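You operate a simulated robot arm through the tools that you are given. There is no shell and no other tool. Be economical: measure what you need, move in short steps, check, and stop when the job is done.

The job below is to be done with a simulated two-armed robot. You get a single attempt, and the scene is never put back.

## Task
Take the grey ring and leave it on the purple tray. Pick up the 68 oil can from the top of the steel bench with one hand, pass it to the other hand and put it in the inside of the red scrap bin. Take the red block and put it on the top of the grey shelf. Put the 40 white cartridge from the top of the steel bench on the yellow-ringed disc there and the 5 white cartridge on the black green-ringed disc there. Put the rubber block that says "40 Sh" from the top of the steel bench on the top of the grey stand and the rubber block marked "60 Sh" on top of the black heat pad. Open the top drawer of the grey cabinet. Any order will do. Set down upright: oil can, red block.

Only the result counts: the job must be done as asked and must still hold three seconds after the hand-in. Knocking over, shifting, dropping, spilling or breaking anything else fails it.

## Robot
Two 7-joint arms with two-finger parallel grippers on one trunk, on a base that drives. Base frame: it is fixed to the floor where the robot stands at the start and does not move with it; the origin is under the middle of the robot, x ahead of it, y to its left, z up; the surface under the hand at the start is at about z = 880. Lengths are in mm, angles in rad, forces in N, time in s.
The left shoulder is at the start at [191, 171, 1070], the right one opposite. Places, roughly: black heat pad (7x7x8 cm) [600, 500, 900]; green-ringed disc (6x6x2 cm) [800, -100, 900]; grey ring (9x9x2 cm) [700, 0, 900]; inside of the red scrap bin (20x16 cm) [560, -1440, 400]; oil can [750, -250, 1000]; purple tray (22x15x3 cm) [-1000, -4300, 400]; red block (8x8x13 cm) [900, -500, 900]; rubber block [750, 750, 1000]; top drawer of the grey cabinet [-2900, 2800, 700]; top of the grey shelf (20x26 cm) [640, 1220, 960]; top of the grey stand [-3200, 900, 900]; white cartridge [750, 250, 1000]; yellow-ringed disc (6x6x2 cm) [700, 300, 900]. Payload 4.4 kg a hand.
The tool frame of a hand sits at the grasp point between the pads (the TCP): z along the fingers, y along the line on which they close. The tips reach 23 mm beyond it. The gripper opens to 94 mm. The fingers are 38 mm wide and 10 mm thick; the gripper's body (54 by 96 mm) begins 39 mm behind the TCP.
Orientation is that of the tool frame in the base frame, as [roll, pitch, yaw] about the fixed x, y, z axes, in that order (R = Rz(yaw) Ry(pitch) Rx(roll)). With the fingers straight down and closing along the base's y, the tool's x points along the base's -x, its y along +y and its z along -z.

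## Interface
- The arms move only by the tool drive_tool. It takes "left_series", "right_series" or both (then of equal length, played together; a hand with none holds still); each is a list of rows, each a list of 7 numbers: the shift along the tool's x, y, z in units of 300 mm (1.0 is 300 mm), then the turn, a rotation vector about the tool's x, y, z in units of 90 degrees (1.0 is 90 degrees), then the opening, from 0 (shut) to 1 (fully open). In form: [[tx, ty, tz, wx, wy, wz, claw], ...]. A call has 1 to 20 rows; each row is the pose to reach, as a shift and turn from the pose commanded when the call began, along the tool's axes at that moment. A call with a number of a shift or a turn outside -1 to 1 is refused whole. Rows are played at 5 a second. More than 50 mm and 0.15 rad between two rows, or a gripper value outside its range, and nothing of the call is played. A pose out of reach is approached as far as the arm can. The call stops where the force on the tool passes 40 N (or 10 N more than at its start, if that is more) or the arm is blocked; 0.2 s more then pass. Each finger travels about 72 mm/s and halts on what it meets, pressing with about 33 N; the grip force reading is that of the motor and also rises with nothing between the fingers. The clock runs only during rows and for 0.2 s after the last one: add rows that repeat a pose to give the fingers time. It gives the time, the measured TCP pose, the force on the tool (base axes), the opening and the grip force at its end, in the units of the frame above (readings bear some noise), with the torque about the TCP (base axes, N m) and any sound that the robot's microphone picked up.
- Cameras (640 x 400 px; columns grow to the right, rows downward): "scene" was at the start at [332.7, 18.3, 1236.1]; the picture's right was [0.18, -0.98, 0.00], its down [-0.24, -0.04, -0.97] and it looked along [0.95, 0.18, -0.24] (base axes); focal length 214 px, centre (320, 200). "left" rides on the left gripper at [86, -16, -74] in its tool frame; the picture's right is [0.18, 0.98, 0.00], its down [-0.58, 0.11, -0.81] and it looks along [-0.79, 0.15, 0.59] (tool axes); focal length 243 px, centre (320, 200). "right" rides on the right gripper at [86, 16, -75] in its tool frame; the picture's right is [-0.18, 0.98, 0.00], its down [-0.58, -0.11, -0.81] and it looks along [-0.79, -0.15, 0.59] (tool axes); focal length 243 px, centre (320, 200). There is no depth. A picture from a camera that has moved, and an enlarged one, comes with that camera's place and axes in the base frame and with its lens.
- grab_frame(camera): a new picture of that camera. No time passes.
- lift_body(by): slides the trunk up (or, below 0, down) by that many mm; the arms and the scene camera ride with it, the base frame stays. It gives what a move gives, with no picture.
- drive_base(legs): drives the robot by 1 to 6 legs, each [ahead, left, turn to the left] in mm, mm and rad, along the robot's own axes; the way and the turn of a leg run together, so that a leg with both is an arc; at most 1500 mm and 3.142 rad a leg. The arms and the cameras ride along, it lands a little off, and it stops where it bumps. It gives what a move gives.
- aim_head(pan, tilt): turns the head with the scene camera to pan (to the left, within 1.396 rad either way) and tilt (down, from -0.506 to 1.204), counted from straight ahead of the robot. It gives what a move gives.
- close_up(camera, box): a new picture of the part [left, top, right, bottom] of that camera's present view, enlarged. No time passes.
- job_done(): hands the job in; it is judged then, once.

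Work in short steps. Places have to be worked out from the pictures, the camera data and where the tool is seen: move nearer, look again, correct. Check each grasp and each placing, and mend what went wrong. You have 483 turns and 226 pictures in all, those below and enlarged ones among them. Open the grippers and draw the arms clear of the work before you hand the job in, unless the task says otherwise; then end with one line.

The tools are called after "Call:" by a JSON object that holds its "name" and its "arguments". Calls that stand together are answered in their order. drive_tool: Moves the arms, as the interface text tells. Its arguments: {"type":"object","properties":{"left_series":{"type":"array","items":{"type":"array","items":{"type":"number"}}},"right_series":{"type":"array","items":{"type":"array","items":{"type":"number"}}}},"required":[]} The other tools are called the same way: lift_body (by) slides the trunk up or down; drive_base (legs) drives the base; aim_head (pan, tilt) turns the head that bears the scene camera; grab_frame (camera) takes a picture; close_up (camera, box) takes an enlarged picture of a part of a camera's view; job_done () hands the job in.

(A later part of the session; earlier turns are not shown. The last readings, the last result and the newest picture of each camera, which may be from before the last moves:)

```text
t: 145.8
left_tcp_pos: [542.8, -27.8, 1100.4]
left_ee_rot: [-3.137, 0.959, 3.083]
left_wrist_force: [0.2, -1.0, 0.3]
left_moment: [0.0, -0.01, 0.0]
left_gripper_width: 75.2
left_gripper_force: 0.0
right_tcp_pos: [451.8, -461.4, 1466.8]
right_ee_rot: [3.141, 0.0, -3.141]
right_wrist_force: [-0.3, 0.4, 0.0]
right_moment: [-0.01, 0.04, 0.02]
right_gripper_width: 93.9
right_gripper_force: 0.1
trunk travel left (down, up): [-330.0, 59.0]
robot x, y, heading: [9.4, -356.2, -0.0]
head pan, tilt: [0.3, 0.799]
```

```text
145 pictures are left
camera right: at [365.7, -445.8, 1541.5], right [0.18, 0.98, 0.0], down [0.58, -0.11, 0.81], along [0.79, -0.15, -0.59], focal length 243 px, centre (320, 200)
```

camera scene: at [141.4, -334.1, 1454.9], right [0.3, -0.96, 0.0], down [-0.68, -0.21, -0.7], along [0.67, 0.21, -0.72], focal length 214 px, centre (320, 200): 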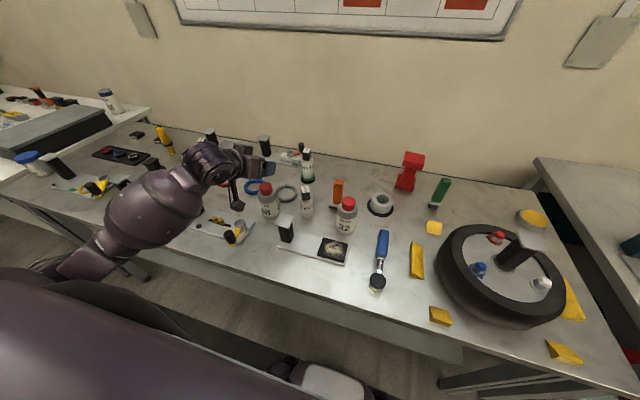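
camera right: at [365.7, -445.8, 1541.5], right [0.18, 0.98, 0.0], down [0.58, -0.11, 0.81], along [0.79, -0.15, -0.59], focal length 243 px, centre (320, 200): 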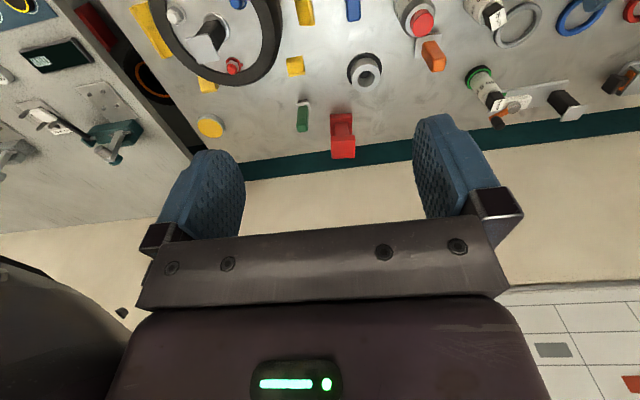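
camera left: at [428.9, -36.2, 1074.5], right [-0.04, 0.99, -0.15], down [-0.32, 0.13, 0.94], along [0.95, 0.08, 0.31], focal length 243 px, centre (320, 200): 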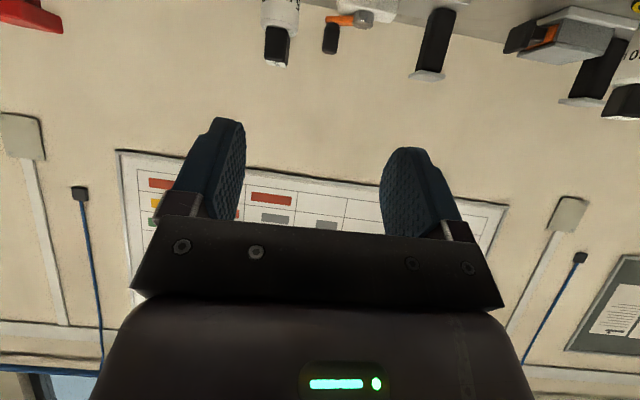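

Forearm now comes from the robot side, clear of the post. I descend 90 mm first, then check.

Call:
{"name": "drive_tool", "arguments": {"left_series": [[0.08, -0.004, 0.0575, 0, 0, 0, 0.86], [0.16, -0.004, 0.115, 0, 0, 0, 0.86], [0.245, -0.004, 0.1725, 0, 0, 0, 0.86], [0.245, -0.004, 0.1725, 0, 0, 0, 0.86]]}}

Call:
{"name": "close_up", "arguments": {"camera": "scene", "box": [80, 110, 400, 310]}}

Call:
{"name": "grab_frame", "arguments": {"camera": "left"}}

```text
t: 146.8
left_tcp_pos: [543.6, -29.6, 1010.3]
left_ee_rot: [-3.138, 0.959, 3.086]
left_wrist_force: [0.3, -0.7, -0.2]
left_moment: [-0.01, 0.01, 0.01]
left_gripper_width: 81.0
left_gripper_force: 0.1
right_tcp_pos: [451.5, -461.9, 1466.9]
right_ee_rot: [3.141, 0.001, -3.14]
right_wrist_force: [0.1, -0.9, 0.1]
right_moment: [-0.02, 0.01, -0.03]
right_gripper_width: 94.1
right_gripper_force: 0.1
trunk travel left (down, up): [-330.0, 59.0]
robot x, y, heading: [1.3, -362.8, -0.001]
head pan, tilt: [0.3, 0.799]
```

```text
2.00 times, centred on (240, 210) of scene
camera zoom: at [141.1, -333.6, 1455.0], right [0.3, -0.96, 0.0], down [-0.68, -0.21, -0.7], along [0.67, 0.21, -0.72], focal length 429 px, centre (480, 180)
```

zoom: 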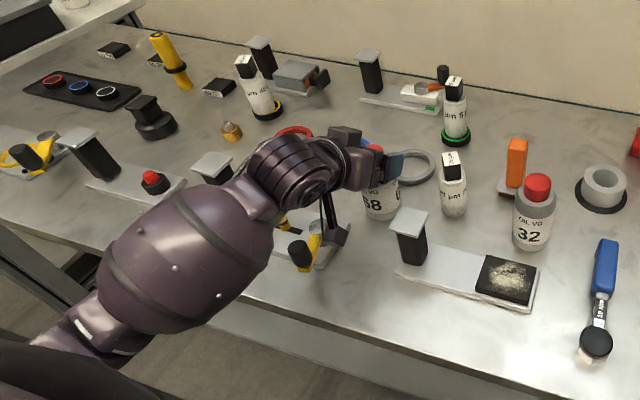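

```text
143 pictures are left
camera left: at [431.8, -39.4, 983.9], right [-0.05, 0.99, -0.15], down [-0.32, 0.13, 0.94], along [0.95, 0.09, 0.31], focal length 243 px, centre (320, 200)
```

left: 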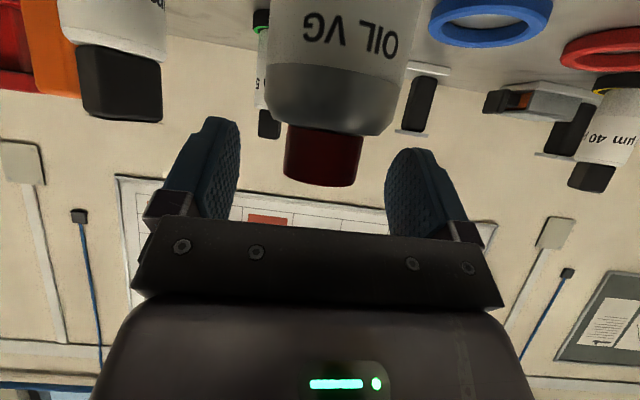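

Well aligned. Descend the last 60 mm and close on the body.

Call:
{"name": "drive_tool", "arguments": {"left_series": [[0.055, 0.003, 0.038, 0, 0, 0, 0.86], [0.11, 0.006, 0.077, 0, 0, 0, 0.86], [0.1636, 0.008, 0.115, 0, 0, 0, 0.86], [0.1636, 0.008, 0.115, 0, 0, 0, 0.86], [0.1636, 0.008, 0.115, 0, 0, 0, 0.6], [0.1636, 0.008, 0.115, 0, 0, 0, 0.3], [0.1636, 0.008, 0.115, 0, 0, 0, 0], [0.1636, 0.008, 0.115, 0, 0, 0, 0]]}}

Call:
{"name": "grab_frame", "arguments": {"camera": "left"}}

Call:
{"name": "close_up", "arguments": {"camera": "scene", "box": [180, 140, 340, 240]}}

```text
t: 148.6
left_tcp_pos: [542.2, -28.8, 950.7]
left_ee_rot: [-3.137, 0.958, 3.085]
left_wrist_force: [-1.0, -0.2, 0.6]
left_moment: [0.03, 0.0, -0.01]
left_gripper_width: 61.1
left_gripper_force: 32.8
right_tcp_pos: [452.0, -460.3, 1466.3]
right_ee_rot: [3.141, -0.001, -3.139]
right_wrist_force: [0.1, 0.6, 0.2]
right_moment: [-0.02, 0.0, -0.02]
right_gripper_width: 93.9
right_gripper_force: 0.2
trunk travel left (down, up): [-330.0, 59.0]
robot x, y, heading: [1.5, -356.4, 0.001]
head pan, tilt: [0.3, 0.799]
```

```text
142 pictures are left
camera left: at [430.2, -37.8, 923.0], right [-0.05, 0.99, -0.15], down [-0.32, 0.13, 0.94], along [0.95, 0.09, 0.31], focal length 243 px, centre (320, 200)
```

left: 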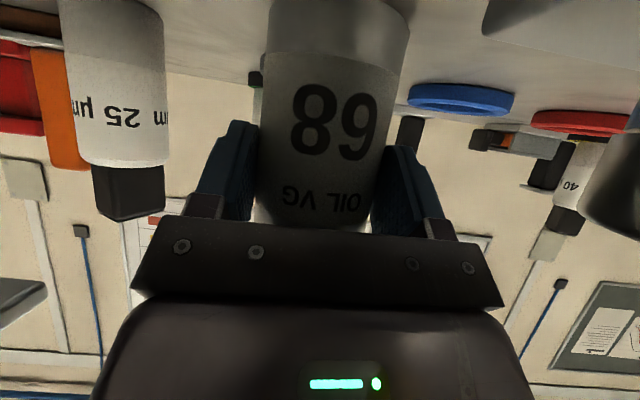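

```text
4.00 times, centred on (260, 190) of scene
camera zoom: at [141.1, -333.6, 1454.9], right [0.3, -0.96, 0.0], down [-0.68, -0.21, -0.7], along [0.67, 0.21, -0.72], focal length 858 px, centre (560, 240)
```

zoom: 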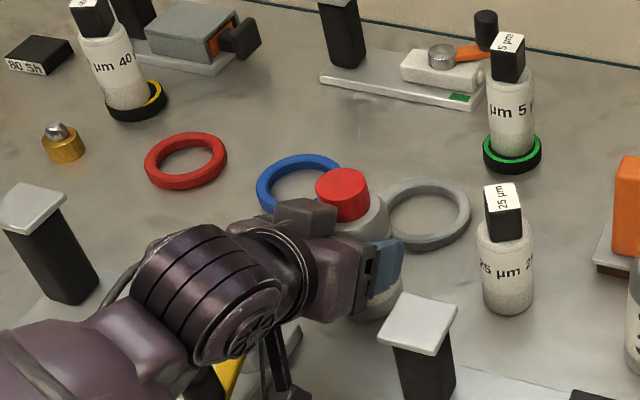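

Firm grip on the body (61 mm) with the cap free. Lift 220 mm, back away from the bench and lower the trunk to +100.

Call:
{"name": "drive_tool", "arguments": {"left_series": [[-0.05, 0, -0.035, 0, 0, 0, 0], [-0.16, 0, -0.112, 0, 0, 0, 0], [-0.28, 0, -0.197, 0, 0, 0, 0], [-0.4, 0, -0.281, 0, 0, 0, 0], [-0.52, 0, -0.365, 0, 0, 0, 0], [-0.6, 0, -0.4217, 0, 0, 0, 0], [-0.6, 0, -0.4217, 0, 0, 0, 0]]}}

Call:
{"name": "drive_base", "arguments": {"legs": [[-650, 0, 0]]}}

Call:
{"name": "lift_body", "arguments": {"by": -140}}

Call:
{"name": "grab_frame", "arguments": {"camera": "scene"}}

```text
t: 150.2
left_tcp_pos: [540.1, -27.4, 1168.8]
left_ee_rot: [-3.135, 0.957, 3.086]
left_wrist_force: [0.2, -0.2, -2.7]
left_moment: [0.01, 0.02, 0.01]
left_gripper_width: 61.0
left_gripper_force: 32.9
right_tcp_pos: [452.9, -461.3, 1466.3]
right_ee_rot: [3.141, -0.001, 3.141]
right_wrist_force: [-0.8, 0.7, 0.3]
right_moment: [-0.02, 0.01, -0.02]
right_gripper_width: 94.0
right_gripper_force: 0.0
trunk travel left (down, up): [-330.0, 59.0]
robot x, y, heading: [3.2, -355.2, -0.001]
head pan, tilt: [0.3, 0.799]
```

```text
t: 153.8
left_tcp_pos: [-116.8, -26.1, 1168.6]
left_ee_rot: [-3.139, 0.959, 3.094]
left_wrist_force: [-0.6, -0.1, -3.1]
left_moment: [0.02, 0.03, -0.02]
left_gripper_width: 61.2
left_gripper_force: 32.6
right_tcp_pos: [-203.2, -461.4, 1467.9]
right_ee_rot: [-3.14, 0.0, -3.133]
right_wrist_force: [-0.4, -0.5, 0.8]
right_moment: [0.01, -0.02, 0.02]
right_gripper_width: 94.1
right_gripper_force: 0.0
trunk travel left (down, up): [-330.0, 59.0]
robot x, y, heading: [-649.8, -359.6, 0.012]
head pan, tilt: [0.3, 0.799]
```

```text
t: 155.5
left_tcp_pos: [-119.2, -26.4, 1030.4]
left_ee_rot: [-3.139, 0.961, 3.092]
left_wrist_force: [-0.7, 1.1, -2.3]
left_moment: [-0.01, 0.07, -0.05]
left_gripper_width: 61.2
left_gripper_force: 33.0
right_tcp_pos: [-203.3, -460.6, 1327.7]
right_ee_rot: [3.142, 0.003, -3.133]
right_wrist_force: [-0.3, 0.2, 0.2]
right_moment: [0.02, 0.0, 0.02]
right_gripper_width: 93.8
right_gripper_force: 0.1
trunk travel left (down, up): [-190.0, 199.0]
robot x, y, heading: [-651.2, -360.3, 0.005]
head pan, tilt: [0.3, 0.799]
```

```text
140 pictures are left
camera scene: at [-435.1, -334.6, 1306.8], right [0.3, -0.95, 0.0], down [-0.68, -0.22, -0.7], along [0.66, 0.21, -0.72], focal length 214 px, centre (320, 200)
```

scene: 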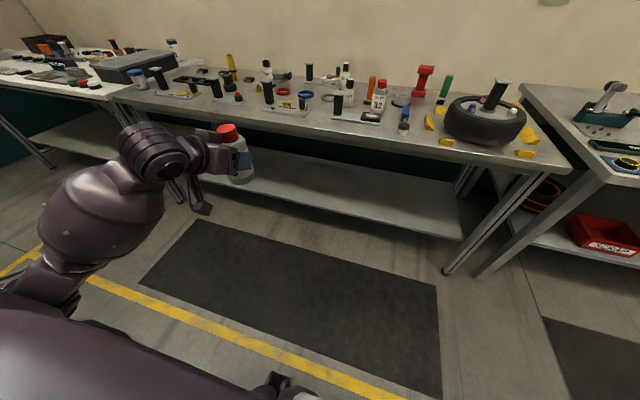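

Now swing the left hand so it holds the can from the robot's left, with the can near the robot's centre line.

Call:
{"name": "drive_tool", "arguments": {"left_series": [[-0.024, -0.09, -0.023, 0.071, 0, 0.05, 0], [-0.049, -0.181, -0.047, 0.142, 0, 0.099, 0], [-0.073, -0.271, -0.07, 0.213, 0, 0.149, 0], [-0.097, -0.362, -0.093, 0.285, 0, 0.199, 0], [-0.122, -0.452, -0.117, 0.356, 0, 0.249, 0], [-0.146, -0.543, -0.14, 0.427, 0, 0.298, 0], [-0.17, -0.633, -0.163, 0.498, 0, 0.348, 0], [-0.195, -0.724, -0.187, 0.569, 0, 0.398, 0], [-0.219, -0.814, -0.21, 0.64, 0, 0.447, 0], [-0.243, -0.905, -0.233, 0.712, 0, 0.497, 0], [-0.268, -0.995, -0.257, 0.783, 0, 0.547, 0], [-0.268, -0.995, -0.257, 0.783, 0, 0.547, 0]]}}

Call:
{"name": "aim_head", "arguments": {"pan": 0.0, "tilt": 0.5}}

Call:
{"name": "grab_frame", "arguments": {"camera": "scene"}}

```text
t: 158.1
left_tcp_pos: [-149.7, -322.0, 1138.3]
left_ee_rot: [-3.137, 0.964, 1.593]
left_wrist_force: [1.1, -0.2, -2.7]
left_moment: [0.04, 0.02, 0.03]
left_gripper_width: 61.0
left_gripper_force: 33.1
right_tcp_pos: [-203.5, -460.4, 1326.6]
right_ee_rot: [3.141, 0.001, -3.133]
right_wrist_force: [-0.8, 0.0, 0.1]
right_moment: [0.0, -0.02, -0.01]
right_gripper_width: 94.0
right_gripper_force: 0.0
trunk travel left (down, up): [-190.0, 199.0]
robot x, y, heading: [-652.5, -365.9, 0.008]
head pan, tilt: [0.3, 0.799]
```

```text
t: 158.9
left_tcp_pos: [-148.8, -323.3, 1138.0]
left_ee_rot: [-3.137, 0.964, 1.593]
left_wrist_force: [0.7, -0.2, -2.9]
left_moment: [0.02, 0.02, -0.01]
left_gripper_width: 61.0
left_gripper_force: 32.8
right_tcp_pos: [-203.2, -459.9, 1326.1]
right_ee_rot: [3.141, -0.001, -3.133]
right_wrist_force: [0.2, -0.8, 0.2]
right_moment: [0.01, -0.04, 0.0]
right_gripper_width: 94.0
right_gripper_force: 0.1
trunk travel left (down, up): [-190.0, 199.0]
robot x, y, heading: [-650.4, -358.5, 0.011]
head pan, tilt: [0.0, 0.499]
```

```text
139 pictures are left
camera scene: at [-419.8, -358.3, 1332.2], right [0.01, -1.0, 0.0], down [-0.48, 0.0, -0.88], along [0.88, 0.01, -0.48], focal length 214 px, centre (320, 200)
```

scene: 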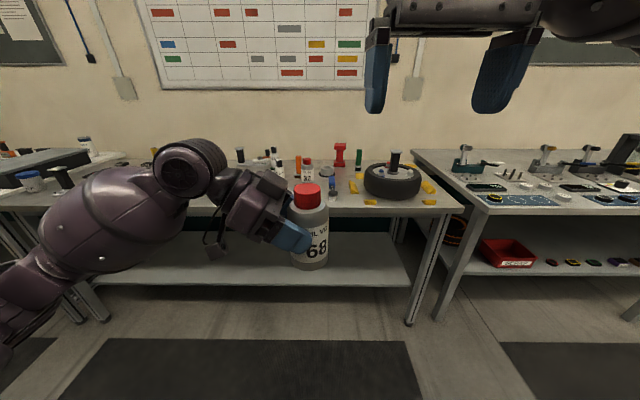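

The cap is well presented. I yaw the right hand 90° and then tilt it 40° toward the can from the right.

Call:
{"name": "drive_tool", "arguments": {"right_series": [[0, 0, 0, 0, 0, -0.091, 1], [0, 0, 0, 0, 0, -0.182, 1], [0, 0, 0, 0, 0, -0.273, 1], [0, 0, 0, 0, 0, -0.364, 1], [0, 0, 0, 0, 0, -0.455, 1], [0, 0, 0, 0, 0, -0.546, 1], [0, 0, 0, 0, 0, -0.637, 1], [0, 0, 0, 0, 0, -0.728, 1], [0, 0, 0, 0, 0, -0.819, 1], [0, 0, 0, 0, 0, -0.91, 1], [0, 0, 0, 0, 0, -1.0, 1], [0, 0, 0, 0, 0, -1.0, 1]]}}

Call:
{"name": "drive_tool", "arguments": {"right_series": [[0, 0, 0, 0, -0.09, 0, 0.8], [0, 0, 0, 0, -0.18, 0, 0.6], [0, 0, 0, 0, -0.27, 0, 0.6], [0, 0, 0, 0, -0.36, 0, 0.6], [0, 0, 0, 0, -0.444, 0, 0.6], [0, 0, 0, 0, -0.444, 0, 0.6]]}}

Call:
{"name": "grab_frame", "arguments": {"camera": "scene"}}

```text
t: 161.5
left_tcp_pos: [-150.0, -322.9, 1137.5]
left_ee_rot: [-3.137, 0.963, 1.595]
left_wrist_force: [-0.5, -0.6, -2.4]
left_moment: [0.05, 0.01, -0.02]
left_gripper_width: 61.2
left_gripper_force: 33.2
right_tcp_pos: [-210.9, -455.6, 1322.6]
right_ee_rot: [-3.141, 0.003, -1.565]
right_wrist_force: [0.0, -0.6, -0.2]
right_moment: [-0.01, -0.05, 0.01]
right_gripper_width: 93.9
right_gripper_force: 0.1
right hand out of reach, approached as far as the arm can: row 11, 12
trunk travel left (down, up): [-190.0, 199.0]
robot x, y, heading: [-651.8, -362.7, 0.004]
head pan, tilt: [0.0, 0.499]
```

```text
t: 162.9
left_tcp_pos: [-151.7, -322.8, 1137.9]
left_ee_rot: [-3.138, 0.962, 1.593]
left_wrist_force: [-0.1, -0.3, -3.0]
left_moment: [0.06, 0.01, 0.0]
left_gripper_width: 61.1
left_gripper_force: 32.9
right_tcp_pos: [-211.1, -455.7, 1324.4]
right_ee_rot: [-3.141, 0.698, -1.562]
right_wrist_force: [0.0, -0.8, 0.8]
right_moment: [-0.02, 0.03, -0.01]
right_gripper_width: 56.3
right_gripper_force: 0.1
trunk travel left (down, up): [-190.0, 199.0]
robot x, y, heading: [-654.7, -359.4, 0.013]
head pan, tilt: [0.0, 0.499]
```

```text
138 pictures are left
camera scene: at [-420.0, -358.2, 1332.4], right [0.01, -1.0, 0.0], down [-0.48, 0.0, -0.88], along [0.88, 0.01, -0.48], focal length 214 px, centre (320, 200)
```

scene: 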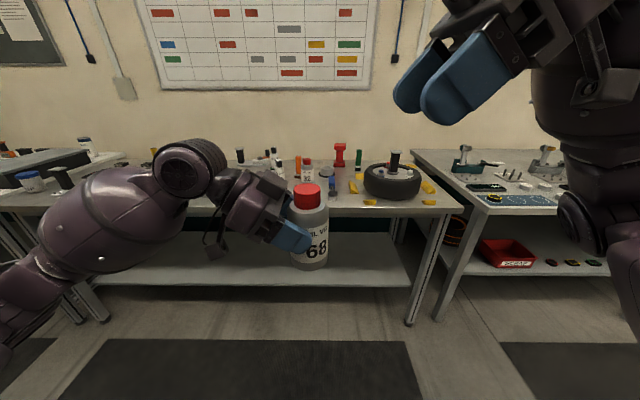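

Move the right hand to the pre-grasp pose in line with the cap.

Call:
{"name": "drive_tool", "arguments": {"right_series": [[-0.002, -0.07, 0.055, 0, 0, 0, 0.58], [-0.004, -0.14, 0.11, 0, 0, 0, 0.58], [-0.006, -0.208, 0.166, 0, 0, 0, 0.58], [-0.006, -0.208, 0.166, 0, 0, 0, 0.58]]}}

Call:
{"name": "grab_frame", "arguments": {"camera": "right"}}

Call:
{"name": "close_up", "arguments": {"camera": "scene", "box": [220, 90, 480, 290]}}

```text
t: 163.9
left_tcp_pos: [-149.9, -322.8, 1138.2]
left_ee_rot: [-3.136, 0.963, 1.593]
left_wrist_force: [0.5, -0.4, -3.2]
left_moment: [0.04, 0.04, 0.0]
left_gripper_width: 61.2
left_gripper_force: 32.6
right_tcp_pos: [-163.9, -429.7, 1292.1]
right_ee_rot: [3.138, 0.696, -1.568]
right_wrist_force: [0.7, 0.9, -0.8]
right_moment: [0.01, -0.01, 0.0]
right_gripper_width: 54.2
right_gripper_force: 0.0
right hand out of reach, approached as far as the arm can: row 3, 4
trunk travel left (down, up): [-190.0, 199.0]
robot x, y, heading: [-651.5, -359.7, 0.011]
head pan, tilt: [0.0, 0.499]
```

```text
137 pictures are left
camera right: at [-179.1, -543.4, 1294.2], right [-0.98, 0.13, 0.12], down [0.11, -0.07, 0.99], along [0.14, 0.99, 0.05], focal length 243 px, centre (320, 200)
```

right: 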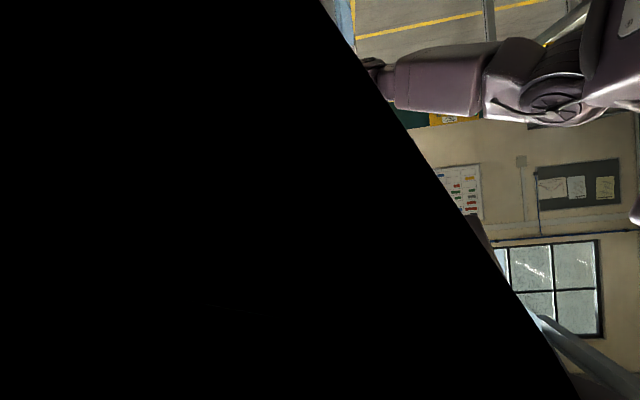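

```text
2.00 times, centred on (350, 190) of scene
camera zoom: at [-419.4, -357.7, 1332.2], right [0.01, -1.0, 0.0], down [-0.48, 0.0, -0.88], along [0.88, 0.01, -0.48], focal length 429 px, centre (260, 220)
```

zoom: 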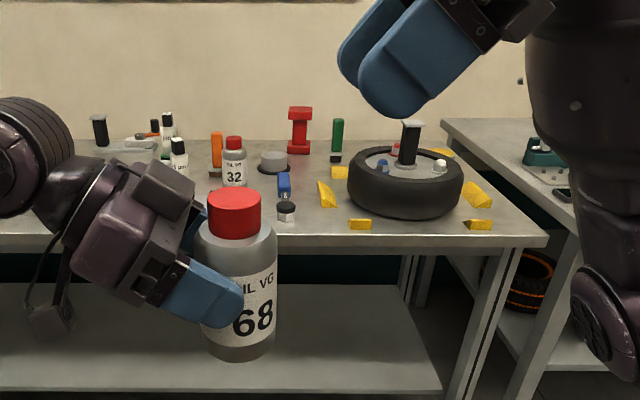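

The right wrist is curled too far at this height. I lower the can 120 mm and bring the right hand lower and further out with a flatter (55°) tilt.

Call:
{"name": "drive_tool", "arguments": {"left_series": [[0.06, 0, 0.042, 0, 0, 0, 0], [0.12, 0, 0.083, 0, 0, 0, 0], [0.19, 0, 0.132, 0, 0, 0, 0], [0.26, 0, 0.181, 0, 0, 0, 0], [0.328, 0, 0.228, 0, 0, 0, 0], [0.328, 0, 0.228, 0, 0, 0, 0]], "right_series": [[0.11, 0.006, -0.004, 0, 0, 0, 0.58], [0.22, 0.012, -0.008, 0, -0.04, 0, 0.58], [0.33, 0.018, -0.012, 0, -0.08, 0, 0.58], [0.44, 0.024, -0.016, 0, -0.12, 0, 0.58], [0.546, 0.033, -0.022, 0, -0.167, 0, 0.58], [0.546, 0.033, -0.022, 0, -0.167, 0, 0.58]]}}

Call:
{"name": "grab_frame", "arguments": {"camera": "scene"}}

```text
t: 165.3
left_tcp_pos: [-150.3, -322.6, 1017.1]
left_ee_rot: [-3.139, 0.964, 1.594]
left_wrist_force: [1.7, 0.5, -2.2]
left_moment: [0.05, 0.04, 0.02]
left_gripper_width: 60.9
left_gripper_force: 33.1
right_tcp_pos: [-229.6, -534.9, 1234.7]
right_ee_rot: [3.138, 0.961, -1.566]
right_wrist_force: [0.1, 0.5, 0.5]
right_moment: [0.02, 0.01, 0.0]
right_gripper_width: 54.4
right_gripper_force: 0.1
right hand out of reach, approached as far as the arm can: row 1, 2, 3, 4, 5, 6
trunk travel left (down, up): [-190.0, 199.0]
robot x, y, heading: [-649.4, -363.9, 0.011]
head pan, tilt: [0.0, 0.499]
```

```text
135 pictures are left
camera scene: at [-419.9, -358.3, 1332.4], right [0.01, -1.0, 0.0], down [-0.48, 0.0, -0.88], along [0.88, 0.01, -0.48], focal length 214 px, centre (320, 200)
```

scene: 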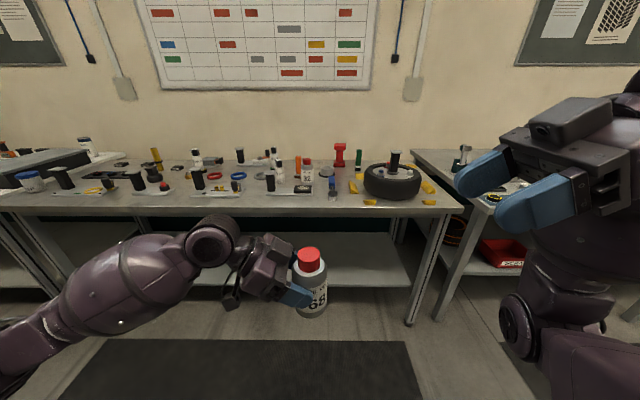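

The right arm is in a bad wrist posture. I unwind it: level the tool, then yaw back to neutral, and then repeat the sequence that worked on the left.

Call:
{"name": "drive_tool", "arguments": {"right_series": [[-0.02, -0.01, -0.02, 0, 0.09, 0, 0.6], [-0.04, -0.03, -0.05, 0, 0.18, 0, 0.6], [-0.06, -0.05, -0.08, 0, 0.27, 0, 0.6], [-0.08, -0.06, -0.1, 0, 0.36, 0, 0.6], [-0.1, -0.07, -0.13, 0, 0.45, 0, 0.6], [-0.11, -0.09, -0.15, 0, 0.54, 0, 0.6], [-0.126, -0.1, -0.17, 0, 0.611, 0, 0.6], [-0.126, -0.1, -0.17, 0, 0.611, 0, 0.6]]}}

Call:
{"name": "drive_tool", "arguments": {"right_series": [[0, 0, 0, 0, 0, 0.091, 0.6], [0, 0, 0, 0, 0, 0.182, 0.6], [0, 0, 0, 0, 0, 0.273, 0.6], [0, 0, 0, 0, 0, 0.364, 0.6], [0, 0, 0, 0, 0, 0.455, 0.6], [0, 0, 0, 0, 0, 0.546, 0.6], [0, 0, 0, 0, 0, 0.637, 0.6], [0, 0, 0, 0, 0, 0.728, 0.6], [0, 0, 0, 0, 0, 0.819, 0.6], [0, 0, 0, 0, 0, 0.91, 0.6], [0, 0, 0, 0, 0, 0.995, 0.6], [0, 0, 0, 0, 0, 0.995, 0.6]]}}

Call:
{"name": "grab_frame", "arguments": {"camera": "scene"}}

```text
t: 167.1
left_tcp_pos: [-150.3, -323.1, 1017.3]
left_ee_rot: [-3.135, 0.964, 1.595]
left_wrist_force: [0.3, -0.1, -2.8]
left_moment: [0.05, -0.01, -0.02]
left_gripper_width: 60.8
left_gripper_force: 33.1
right_tcp_pos: [-239.6, -522.8, 1280.4]
right_ee_rot: [3.14, 0.0, -1.563]
right_wrist_force: [-0.4, -0.2, 0.8]
right_moment: [0.05, 0.01, 0.02]
right_gripper_width: 56.6
right_gripper_force: 0.0
right hand out of reach, approached as far as the arm can: row 3, 4, 5, 6, 7, 8
trunk travel left (down, up): [-190.0, 199.0]
robot x, y, heading: [-650.2, -357.2, 0.005]
head pan, tilt: [0.0, 0.499]
```

```text
t: 169.7
left_tcp_pos: [-152.1, -322.8, 1019.6]
left_ee_rot: [-3.138, 0.965, 1.594]
left_wrist_force: [-0.1, -0.7, -4.2]
left_moment: [0.0, 0.02, 0.0]
left_gripper_width: 61.2
left_gripper_force: 32.5
right_tcp_pos: [-239.5, -520.4, 1281.1]
right_ee_rot: [-3.142, -0.002, -3.125]
right_wrist_force: [0.2, -0.6, -1.4]
right_moment: [-0.03, 0.02, 0.02]
right_gripper_width: 56.4
right_gripper_force: 0.1
trunk travel left (down, up): [-190.0, 199.0]
robot x, y, heading: [-653.3, -361.6, 0.011]
head pan, tilt: [0.0, 0.499]
```

```text
134 pictures are left
camera scene: at [-419.7, -358.4, 1332.3], right [0.01, -1.0, 0.0], down [-0.48, 0.0, -0.88], along [0.88, 0.01, -0.48], focal length 214 px, centre (320, 200)
```

scene: 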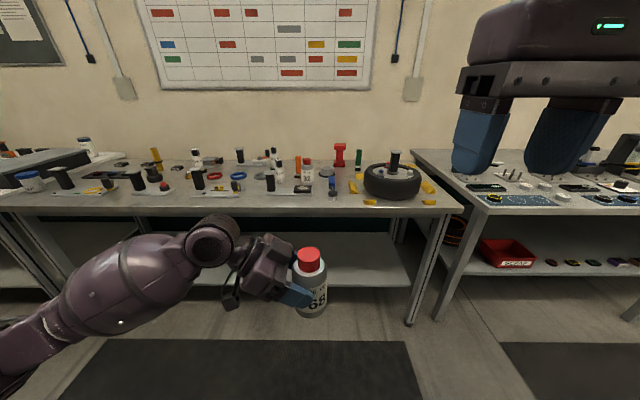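

Unwound. Now extend the right hand forward while pitching it 45° forward.

Call:
{"name": "drive_tool", "arguments": {"right_series": [[-0.1, -0.04, 0.06, 0, 0, 0, 0.6], [-0.2, -0.08, 0.12, 0, -0.05, 0, 0.6], [-0.3, -0.11, 0.18, 0, -0.13, 0, 0.6], [-0.4, -0.15, 0.25, 0, -0.22, 0, 0.6], [-0.5, -0.19, 0.32, 0, -0.31, 0, 0.6], [-0.6, -0.22, 0.39, 0, -0.4, 0, 0.6], [-0.627, -0.233, 0.437, 0, -0.48, 0, 0.6], [-0.627, -0.233, 0.437, 0, -0.5, 0, 0.6], [-0.627, -0.233, 0.437, 0, -0.5, 0, 0.6]]}}

Call:
{"name": "grab_frame", "arguments": {"camera": "scene"}}

```text
t: 171.7
left_tcp_pos: [-149.8, -322.5, 1018.8]
left_ee_rot: [-3.137, 0.964, 1.594]
left_wrist_force: [0.1, 0.3, -1.5]
left_moment: [0.04, 0.0, 0.0]
left_gripper_width: 61.1
left_gripper_force: 32.9
right_tcp_pos: [-50.4, -587.1, 1150.1]
right_ee_rot: [-3.141, 0.786, -3.126]
right_wrist_force: [-0.1, 0.5, -0.2]
right_moment: [0.02, 0.01, -0.01]
right_gripper_width: 56.3
right_gripper_force: 0.0
trunk travel left (down, up): [-190.0, 199.0]
robot x, y, heading: [-648.9, -362.2, 0.009]
head pan, tilt: [0.0, 0.499]
```

```text
133 pictures are left
camera scene: at [-419.8, -358.4, 1332.3], right [0.01, -1.0, 0.0], down [-0.48, 0.0, -0.88], along [0.88, 0.01, -0.48], focal length 214 px, centre (320, 200)
```

scene: 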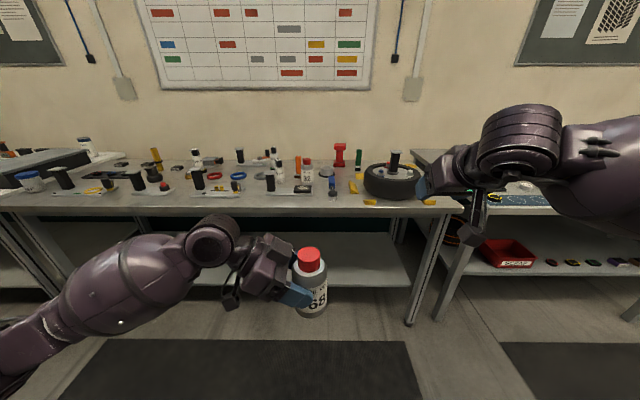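

Good mirrored posture. Now yaw the right hand inward 90° while moving to the pre-grasp pose.

Call:
{"name": "drive_tool", "arguments": {"right_series": [[0.017, 0.046, -0.025, -0.063, 0, -0.063, 0.58], [0.034, 0.092, -0.049, -0.127, 0, -0.127, 0.58], [0.05, 0.138, -0.074, -0.19, 0, -0.19, 0.58], [0.067, 0.184, -0.098, -0.254, 0, -0.254, 0.58], [0.084, 0.23, -0.123, -0.317, 0, -0.317, 0.58], [0.101, 0.275, -0.147, -0.381, 0, -0.381, 0.58], [0.118, 0.321, -0.172, -0.444, 0, -0.444, 0.58], [0.135, 0.367, -0.196, -0.508, 0, -0.508, 0.58], [0.151, 0.413, -0.221, -0.571, 0, -0.571, 0.58], [0.168, 0.459, -0.245, -0.635, 0, -0.635, 0.58], [0.185, 0.505, -0.27, -0.698, 0, -0.698, 0.58], [0.185, 0.505, -0.27, -0.698, 0, -0.698, 0.58]]}}

Call:
{"name": "grab_frame", "arguments": {"camera": "scene"}}

Call:
{"name": "grab_frame", "arguments": {"camera": "right"}}

```text
t: 174.3
left_tcp_pos: [-149.8, -319.6, 1017.3]
left_ee_rot: [-3.132, 0.967, 1.597]
left_wrist_force: [-0.4, 1.8, -2.8]
left_moment: [-0.04, 0.03, -0.02]
left_gripper_width: 60.9
left_gripper_force: 32.8
right_tcp_pos: [-191.8, -495.9, 1197.7]
right_ee_rot: [3.056, 0.762, -1.723]
right_wrist_force: [0.3, 1.6, 0.0]
right_moment: [-0.05, 0.02, 0.01]
right_gripper_width: 54.7
right_gripper_force: 0.2
right hand out of reach, approached as far as the arm can: row 9, 10, 11, 12
trunk travel left (down, up): [-190.0, 199.0]
robot x, y, heading: [-652.2, -362.1, 0.01]
head pan, tilt: [0.0, 0.499]
```

```text
132 pictures are left
camera scene: at [-418.6, -354.7, 1331.9], right [0.01, -1.0, 0.0], down [-0.48, -0.01, -0.88], along [0.88, 0.01, -0.48], focal length 214 px, centre (320, 200)
```

scene: 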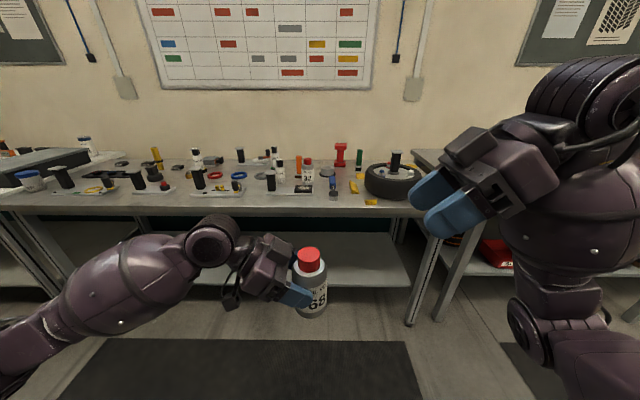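

```text
131 pictures are left
camera right: at [-219.9, -607.2, 1193.2], right [-0.96, 0.23, 0.19], down [0.15, -0.15, 0.98], along [0.25, 0.96, 0.11], focal length 243 px, centre (320, 200)
```

right: 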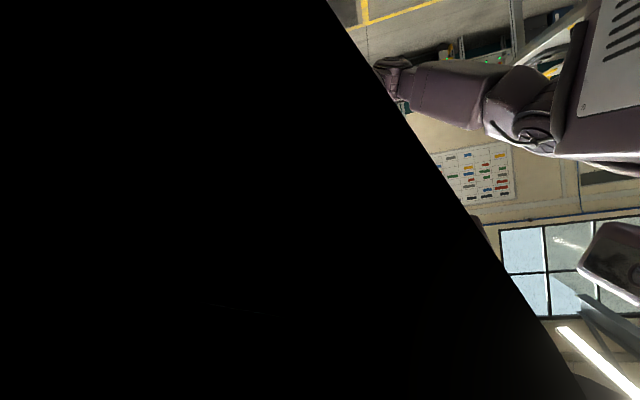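

The right hand folded against its own forearm. I reverse out, and will start the swing from further to the right, mirroring exactly what the left arm did.

Call:
{"name": "drive_tool", "arguments": {"right_series": [[0.067, -0.034, -0.019, 0.061, 0, 0.064, 0.58], [0.134, -0.069, -0.038, 0.123, 0, 0.129, 0.58], [0.2, -0.103, -0.056, 0.185, 0, 0.193, 0.58], [0.268, -0.138, -0.075, 0.246, 0, 0.258, 0.58], [0.335, -0.172, -0.094, 0.307, 0, 0.322, 0.58], [0.4, -0.206, -0.113, 0.369, 0, 0.387, 0.58], [0.47, -0.241, -0.132, 0.43, 0, 0.451, 0.58], [0.536, -0.275, -0.15, 0.492, 0, 0.516, 0.58], [0.6, -0.31, -0.169, 0.553, 0, 0.58, 0.58], [0.67, -0.344, -0.188, 0.615, 0, 0.645, 0.58], [0.67, -0.344, -0.188, 0.615, 0, 0.645, 0.58]]}}

Call:
{"name": "grab_frame", "arguments": {"camera": "scene"}}

```text
t: 176.7
left_tcp_pos: [-151.0, -323.0, 1017.2]
left_ee_rot: [-3.135, 0.964, 1.594]
left_wrist_force: [0.0, 0.4, -2.9]
left_moment: [0.04, -0.02, 0.02]
left_gripper_width: 60.9
left_gripper_force: 33.4
right_tcp_pos: [-115.5, -689.5, 1091.6]
right_ee_rot: [3.122, 0.703, -3.084]
right_wrist_force: [-0.6, -0.5, -0.2]
right_moment: [0.0, -0.03, -0.01]
right_gripper_width: 54.3
right_gripper_force: 0.1
trunk travel left (down, up): [-190.0, 199.0]
robot x, y, heading: [-653.2, -363.9, 0.008]
head pan, tilt: [0.0, 0.499]
```

```text
130 pictures are left
camera scene: at [-419.6, -358.4, 1332.2], right [0.01, -1.0, 0.0], down [-0.48, 0.0, -0.88], along [0.88, 0.01, -0.48], focal length 214 px, centre (320, 200)
```

scene: 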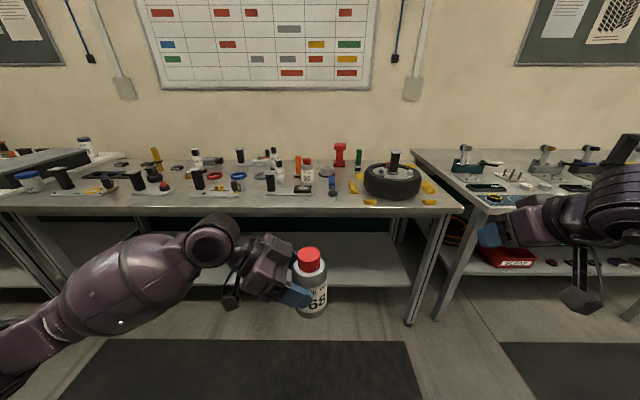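

First pitch to 55°, then swing inward.

Call:
{"name": "drive_tool", "arguments": {"right_series": [[0, 0, 0, 0, -0.08, 0, 0.58], [0, 0, 0, 0, -0.16, 0, 0.58], [0, 0, 0, 0, -0.16, 0, 0.58]]}}

```text
t: 177.5
left_tcp_pos: [-150.7, -321.4, 1018.9]
left_ee_rot: [-3.138, 0.963, 1.593]
left_wrist_force: [0.5, -0.4, -2.4]
left_moment: [0.06, -0.01, 0.03]
left_gripper_width: 60.9
left_gripper_force: 33.0
right_tcp_pos: [-114.5, -689.0, 1093.0]
right_ee_rot: [3.113, 0.957, -3.091]
right_wrist_force: [0.1, 0.4, 0.7]
right_moment: [0.0, 0.03, 0.01]
right_gripper_width: 54.7
right_gripper_force: 0.0
trunk travel left (down, up): [-190.0, 199.0]
robot x, y, heading: [-651.1, -360.0, 0.009]
head pan, tilt: [0.0, 0.499]
```

Swing inward with a 90° yaw.

Call:
{"name": "drive_tool", "arguments": {"right_series": [[-0.009, 0.075, -0.015, -0.072, 0, -0.051, 0.58], [-0.018, 0.15, -0.029, -0.144, 0, -0.101, 0.58], [-0.027, 0.225, -0.044, -0.216, 0, -0.152, 0.58], [-0.036, 0.3, -0.059, -0.288, 0, -0.203, 0.58], [-0.045, 0.375, -0.073, -0.36, 0, -0.253, 0.58], [-0.053, 0.45, -0.088, -0.431, 0, -0.304, 0.58], [-0.062, 0.525, -0.102, -0.503, 0, -0.354, 0.58], [-0.071, 0.6, -0.117, -0.575, 0, -0.405, 0.58], [-0.08, 0.675, -0.132, -0.647, 0, -0.456, 0.58], [-0.089, 0.75, -0.146, -0.719, 0, -0.506, 0.58], [-0.098, 0.825, -0.161, -0.791, 0, -0.557, 0.58], [-0.098, 0.825, -0.161, -0.791, 0, -0.557, 0.58]]}}

Call:
{"name": "grab_frame", "arguments": {"camera": "scene"}}

```text
t: 180.1
left_tcp_pos: [-150.4, -321.0, 1019.2]
left_ee_rot: [-3.136, 0.962, 1.593]
left_wrist_force: [0.4, -0.4, -2.6]
left_moment: [0.04, -0.03, 0.01]
left_gripper_width: 61.0
left_gripper_force: 32.7
right_tcp_pos: [-164.7, -458.1, 1171.7]
right_ee_rot: [3.043, 0.95, -1.928]
right_wrist_force: [0.1, 0.0, -0.6]
right_moment: [-0.01, 0.0, 0.02]
right_gripper_width: 54.5
right_gripper_force: 0.2
right hand out of reach, approached as far as the arm can: row 8, 9, 10, 11, 12
trunk travel left (down, up): [-190.0, 199.0]
robot x, y, heading: [-651.1, -358.6, 0.005]
head pan, tilt: [0.0, 0.499]
```

```text
129 pictures are left
camera scene: at [-419.5, -357.8, 1332.2], right [0.01, -1.0, 0.0], down [-0.48, 0.0, -0.88], along [0.88, 0.01, -0.48], focal length 214 px, centre (320, 200)
```

scene: 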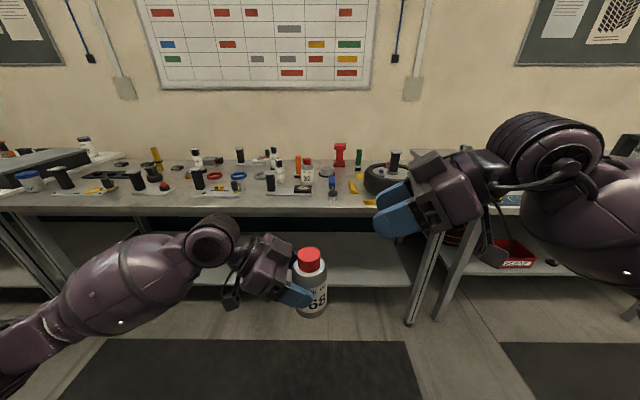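

Much better posture, limited to 69° of yaw. I turn the left hand/can another 19° the same way so the hands oppose each other.

Call:
{"name": "drive_tool", "arguments": {"left_series": [[0, 0, 0, 0.058, 0, 0.04, 0], [0, 0, 0, 0.115, 0, 0.08, 0], [0, 0, 0, 0.172, 0, 0.12, 0], [0, 0, 0, 0.172, 0, 0.12, 0]]}}

Call:
{"name": "grab_frame", "arguments": {"camera": "right"}}

Call:
{"name": "close_up", "arguments": {"camera": "scene", "box": [200, 120, 520, 320]}}

```text
t: 181.1
left_tcp_pos: [-150.5, -323.0, 1019.5]
left_ee_rot: [-3.139, 0.963, 1.26]
left_wrist_force: [0.5, -0.8, -2.8]
left_moment: [0.05, -0.01, 0.02]
left_gripper_width: 61.1
left_gripper_force: 33.0
right_tcp_pos: [-164.4, -457.6, 1172.8]
right_ee_rot: [3.045, 0.95, -1.927]
right_wrist_force: [-0.7, -1.0, 0.8]
right_moment: [0.0, -0.02, 0.01]
right_gripper_width: 54.6
right_gripper_force: 0.1
trunk travel left (down, up): [-190.0, 199.0]
robot x, y, heading: [-650.8, -361.6, 0.007]
head pan, tilt: [0.0, 0.499]
```

```text
128 pictures are left
camera right: at [-211.6, -559.5, 1146.1], right [-0.91, 0.37, 0.21], down [0.07, -0.35, 0.93], along [0.42, 0.86, 0.3], focal length 243 px, centre (320, 200)
```

right: 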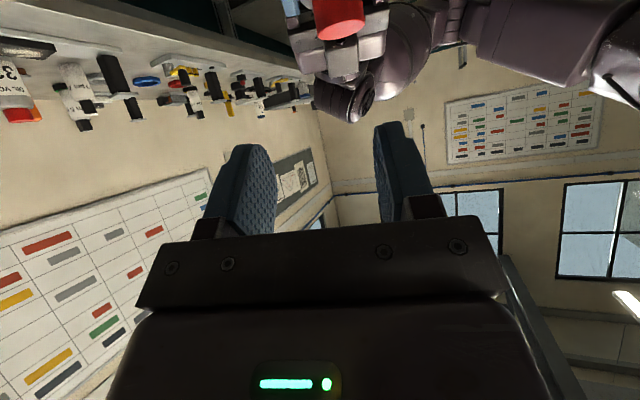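

```text
2.00 times, centred on (360, 220) of scene
camera zoom: at [-419.9, -358.3, 1332.3], right [0.01, -1.0, 0.0], down [-0.48, 0.0, -0.88], along [0.88, 0.01, -0.48], focal length 429 px, centre (240, 160)
```

zoom: 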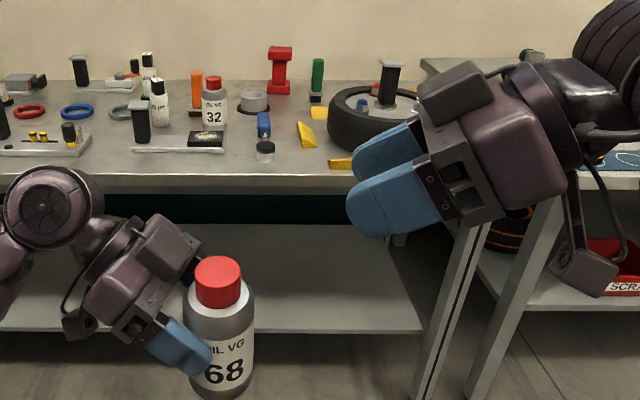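

Hands now oppose. Move the right hand to 60 mm from the cap along its axis.

Call:
{"name": "drive_tool", "arguments": {"right_series": [[0.028, 0.03, 0.09, 0, 0, 0, 0.58], [0.056, 0.061, 0.18, 0, 0, 0, 0.58], [0.056, 0.061, 0.278, 0, 0, 0, 0.58], [0.056, 0.061, 0.278, 0, 0, 0, 0.58]]}}

Call:
{"name": "grab_frame", "arguments": {"camera": "right"}}

Call:
{"name": "close_up", "arguments": {"camera": "scene", "box": [200, 120, 520, 320]}}

```text
t: 182.1
left_tcp_pos: [-150.2, -322.8, 1019.4]
left_ee_rot: [-3.138, 0.965, 1.262]
left_wrist_force: [-0.2, -0.7, -2.1]
left_moment: [0.05, -0.03, 0.0]
left_gripper_width: 61.0
left_gripper_force: 32.9
right_tcp_pos: [-169.6, -395.4, 1111.5]
right_ee_rot: [3.046, 0.952, -1.927]
right_wrist_force: [-0.3, 0.1, 0.2]
right_moment: [0.02, -0.01, 0.01]
right_gripper_width: 54.5
right_gripper_force: 0.0
trunk travel left (down, up): [-190.0, 199.0]
robot x, y, heading: [-652.6, -363.2, 0.011]
head pan, tilt: [0.0, 0.499]
```

```text
126 pictures are left
camera right: at [-216.4, -496.7, 1086.2], right [-0.91, 0.37, 0.2], down [0.07, -0.35, 0.93], along [0.42, 0.86, 0.3], focal length 243 px, centre (320, 200)
```

right: 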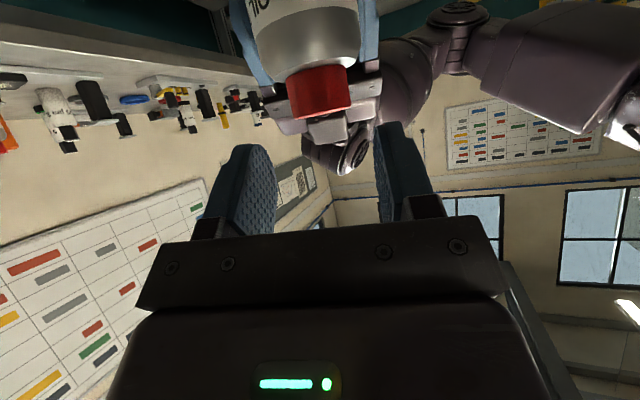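

```text
2.00 times, centred on (360, 220) of scene
camera zoom: at [-420.1, -358.7, 1332.4], right [0.01, -1.0, 0.0], down [-0.48, 0.0, -0.88], along [0.88, 0.01, -0.48], focal length 429 px, centre (240, 160)
```

zoom: 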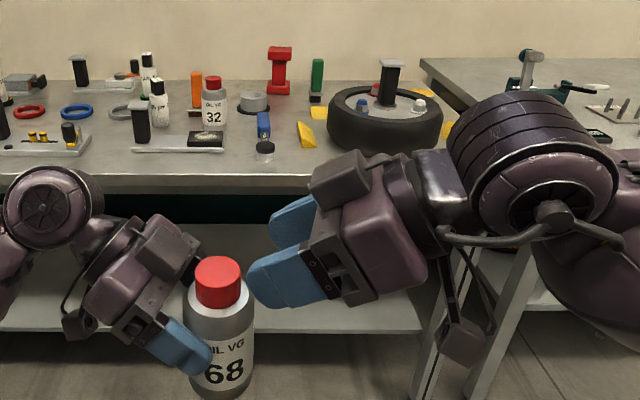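

Cap is centred between the fingers. Advance 60 mm and check before closing.

Call:
{"name": "drive_tool", "arguments": {"right_series": [[0, 0, 0.07, 0, 0, 0, 0.58], [0, 0, 0.14, 0, 0, 0, 0.58], [0, 0, 0.2, 0, 0, 0, 0.58], [0, 0, 0.2, 0, 0, 0, 0.58]]}}

Call:
{"name": "grab_frame", "arguments": {"camera": "right"}}

Call:
{"name": "close_up", "arguments": {"camera": "scene", "box": [240, 180, 400, 300]}}

```text
t: 183.1
left_tcp_pos: [-151.5, -322.2, 1017.7]
left_ee_rot: [-3.134, 0.96, 1.267]
left_wrist_force: [2.9, 7.8, -28.8]
left_moment: [0.54, 0.7, 0.2]
left_gripper_width: 61.5
left_gripper_force: 33.9
right_tcp_pos: [-155.8, -347.0, 1079.3]
right_ee_rot: [3.05, 0.955, -1.925]
right_wrist_force: [-2.8, -8.6, 26.0]
right_moment: [-0.2, -0.67, -0.18]
right_gripper_width: 53.6
right_gripper_force: 0.0
trunk travel left (down, up): [-190.0, 199.0]
robot x, y, heading: [-652.3, -361.1, 0.01]
head pan, tilt: [0.0, 0.499]
```

```text
124 pictures are left
camera right: at [-203.1, -449.1, 1051.0], right [-0.91, 0.37, 0.2], down [0.06, -0.36, 0.93], along [0.41, 0.86, 0.3], focal length 243 px, centre (320, 200)
```

right: 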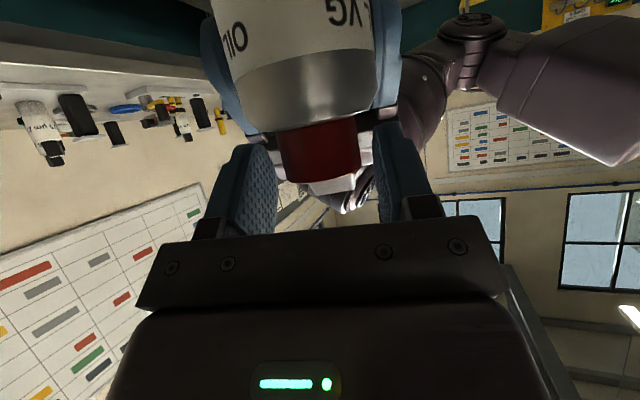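

```text
3.33 times, centred on (320, 240) of scene
camera zoom: at [-419.9, -358.5, 1332.3], right [0.01, -1.0, 0.0], down [-0.48, 0.0, -0.88], along [0.88, 0.01, -0.48], focal length 715 px, centre (320, 67)
```

zoom: 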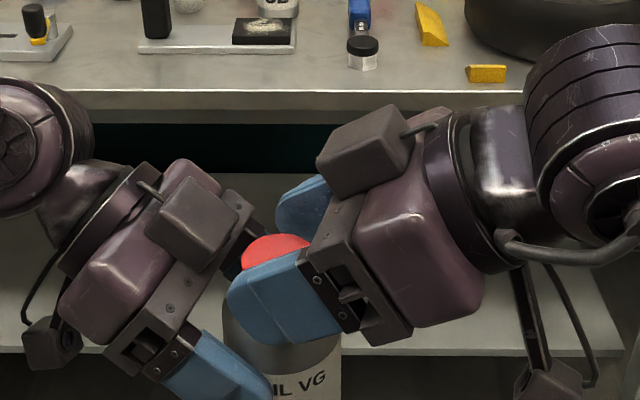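

The fingertips press on the shoulder (28 N). Raise the right hand 7 mm, then close on the cap.

Call:
{"name": "drive_tool", "arguments": {"right_series": [[-0.008, 0, -0.01, 0, 0, 0, 0.58], [-0.015, 0, -0.019, 0, 0, 0, 0.58], [-0.015, 0, -0.019, 0, 0, 0, 0.58]]}}

```text
t: 183.9
left_tcp_pos: [-148.6, -322.9, 1019.8]
left_ee_rot: [3.14, 0.965, 1.258]
left_wrist_force: [-0.6, -0.7, -2.6]
left_moment: [0.04, -0.01, -0.01]
left_gripper_width: 61.1
left_gripper_force: 32.8
right_tcp_pos: [-156.7, -349.9, 1081.7]
right_ee_rot: [3.041, 0.946, -1.931]
right_wrist_force: [-0.6, 0.9, 0.6]
right_moment: [0.05, 0.01, 0.0]
right_gripper_width: 54.6
right_gripper_force: 0.0
trunk travel left (down, up): [-190.0, 199.0]
robot x, y, heading: [-651.4, -359.6, 0.014]
head pan, tilt: [0.0, 0.499]
```

Contact is gone. Close the right gripper on the cap.

Call:
{"name": "drive_tool", "arguments": {"right_series": [[0, 0, 0, 0, 0, 0, 0.4], [0, 0, 0, 0, 0, 0, 0.2], [0, 0, 0, 0, 0, 0, 0], [0, 0, 0, 0, 0, 0, 0], [0, 0, 0, 0, 0, 0, 0]]}}

Call:
{"name": "grab_frame", "arguments": {"camera": "right"}}

```text
t: 185.1
left_tcp_pos: [-149.6, -322.5, 1019.3]
left_ee_rot: [-3.138, 0.965, 1.263]
left_wrist_force: [6.1, -0.3, 4.0]
left_moment: [0.06, 0.6, 0.07]
left_gripper_width: 61.2
left_gripper_force: 32.7
right_tcp_pos: [-158.1, -351.1, 1083.4]
right_ee_rot: [3.043, 0.952, -1.926]
right_wrist_force: [-6.4, 0.7, -7.6]
right_moment: [-0.18, -0.17, 0.09]
right_gripper_width: 35.2
right_gripper_force: 32.9
trunk travel left (down, up): [-190.0, 199.0]
robot x, y, heading: [-650.3, -361.5, 0.012]
head pan, tilt: [0.0, 0.499]
```

```text
122 pictures are left
camera right: at [-204.4, -451.7, 1057.1], right [-0.91, 0.37, 0.21], down [0.07, -0.35, 0.93], along [0.42, 0.86, 0.29], focal length 243 px, centre (320, 200)
```

right: 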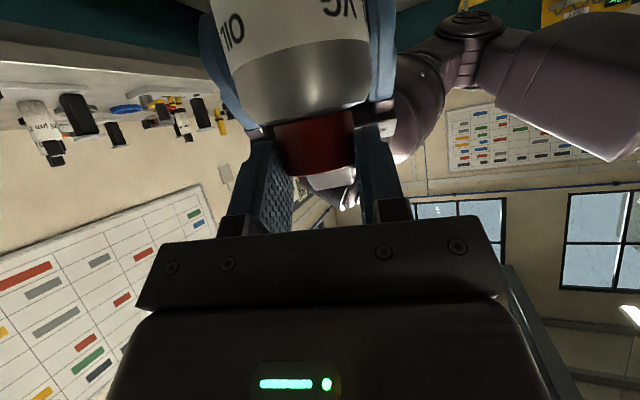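

Both hands hold it. Open the left hand and withdraw it along its own axis.

Call:
{"name": "drive_tool", "arguments": {"left_series": [[0, 0, 0, 0, 0, 0, 0.3], [0, 0, 0, 0, 0, 0, 0.6], [0, 0, 0, 0, 0, 0, 0.95], [0, 0, 0, 0, 0, 0, 0.95], [0, 0, 0, 0, 0, 0, 0.95], [0.0, 0, -0.08, 0, 0, 0, 0.95], [0.0, 0, -0.2, 0, 0, 0, 0.95], [0.0, 0, -0.33, 0, 0, 0, 0.95], [0.0, 0, -0.45, 0, 0, 0, 0.95]]}}

Call:
{"name": "grab_frame", "arguments": {"camera": "scene"}}

```text
t: 187.1
left_tcp_pos: [-116.5, -215.8, 1096.8]
left_ee_rot: [-3.138, 0.965, 1.263]
left_wrist_force: [-0.9, 0.2, 0.8]
left_moment: [-0.03, 0.04, 0.0]
left_gripper_width: 88.9
left_gripper_force: 0.0
right_tcp_pos: [-156.4, -350.7, 1083.2]
right_ee_rot: [3.043, 0.95, -1.926]
right_wrist_force: [-0.1, 0.4, -3.0]
right_moment: [-0.01, 0.05, -0.03]
right_gripper_width: 35.5
right_gripper_force: 33.3
trunk travel left (down, up): [-190.0, 199.0]
robot x, y, heading: [-653.5, -358.1, 0.006]
head pan, tilt: [0.0, 0.499]
```

```text
121 pictures are left
camera scene: at [-420.0, -358.1, 1332.4], right [0.01, -1.0, 0.0], down [-0.48, 0.0, -0.88], along [0.88, 0.01, -0.48], focal length 214 px, centre (320, 200)
```

scene: 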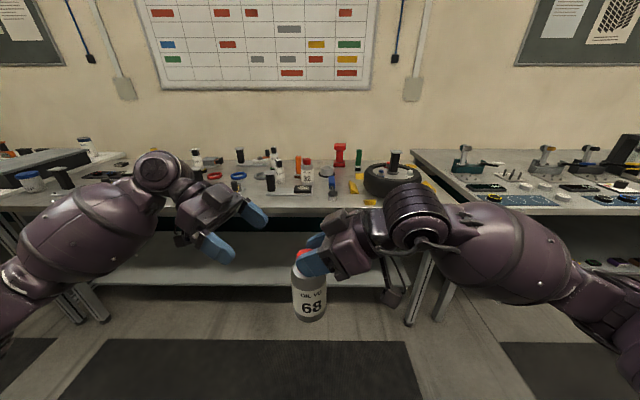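

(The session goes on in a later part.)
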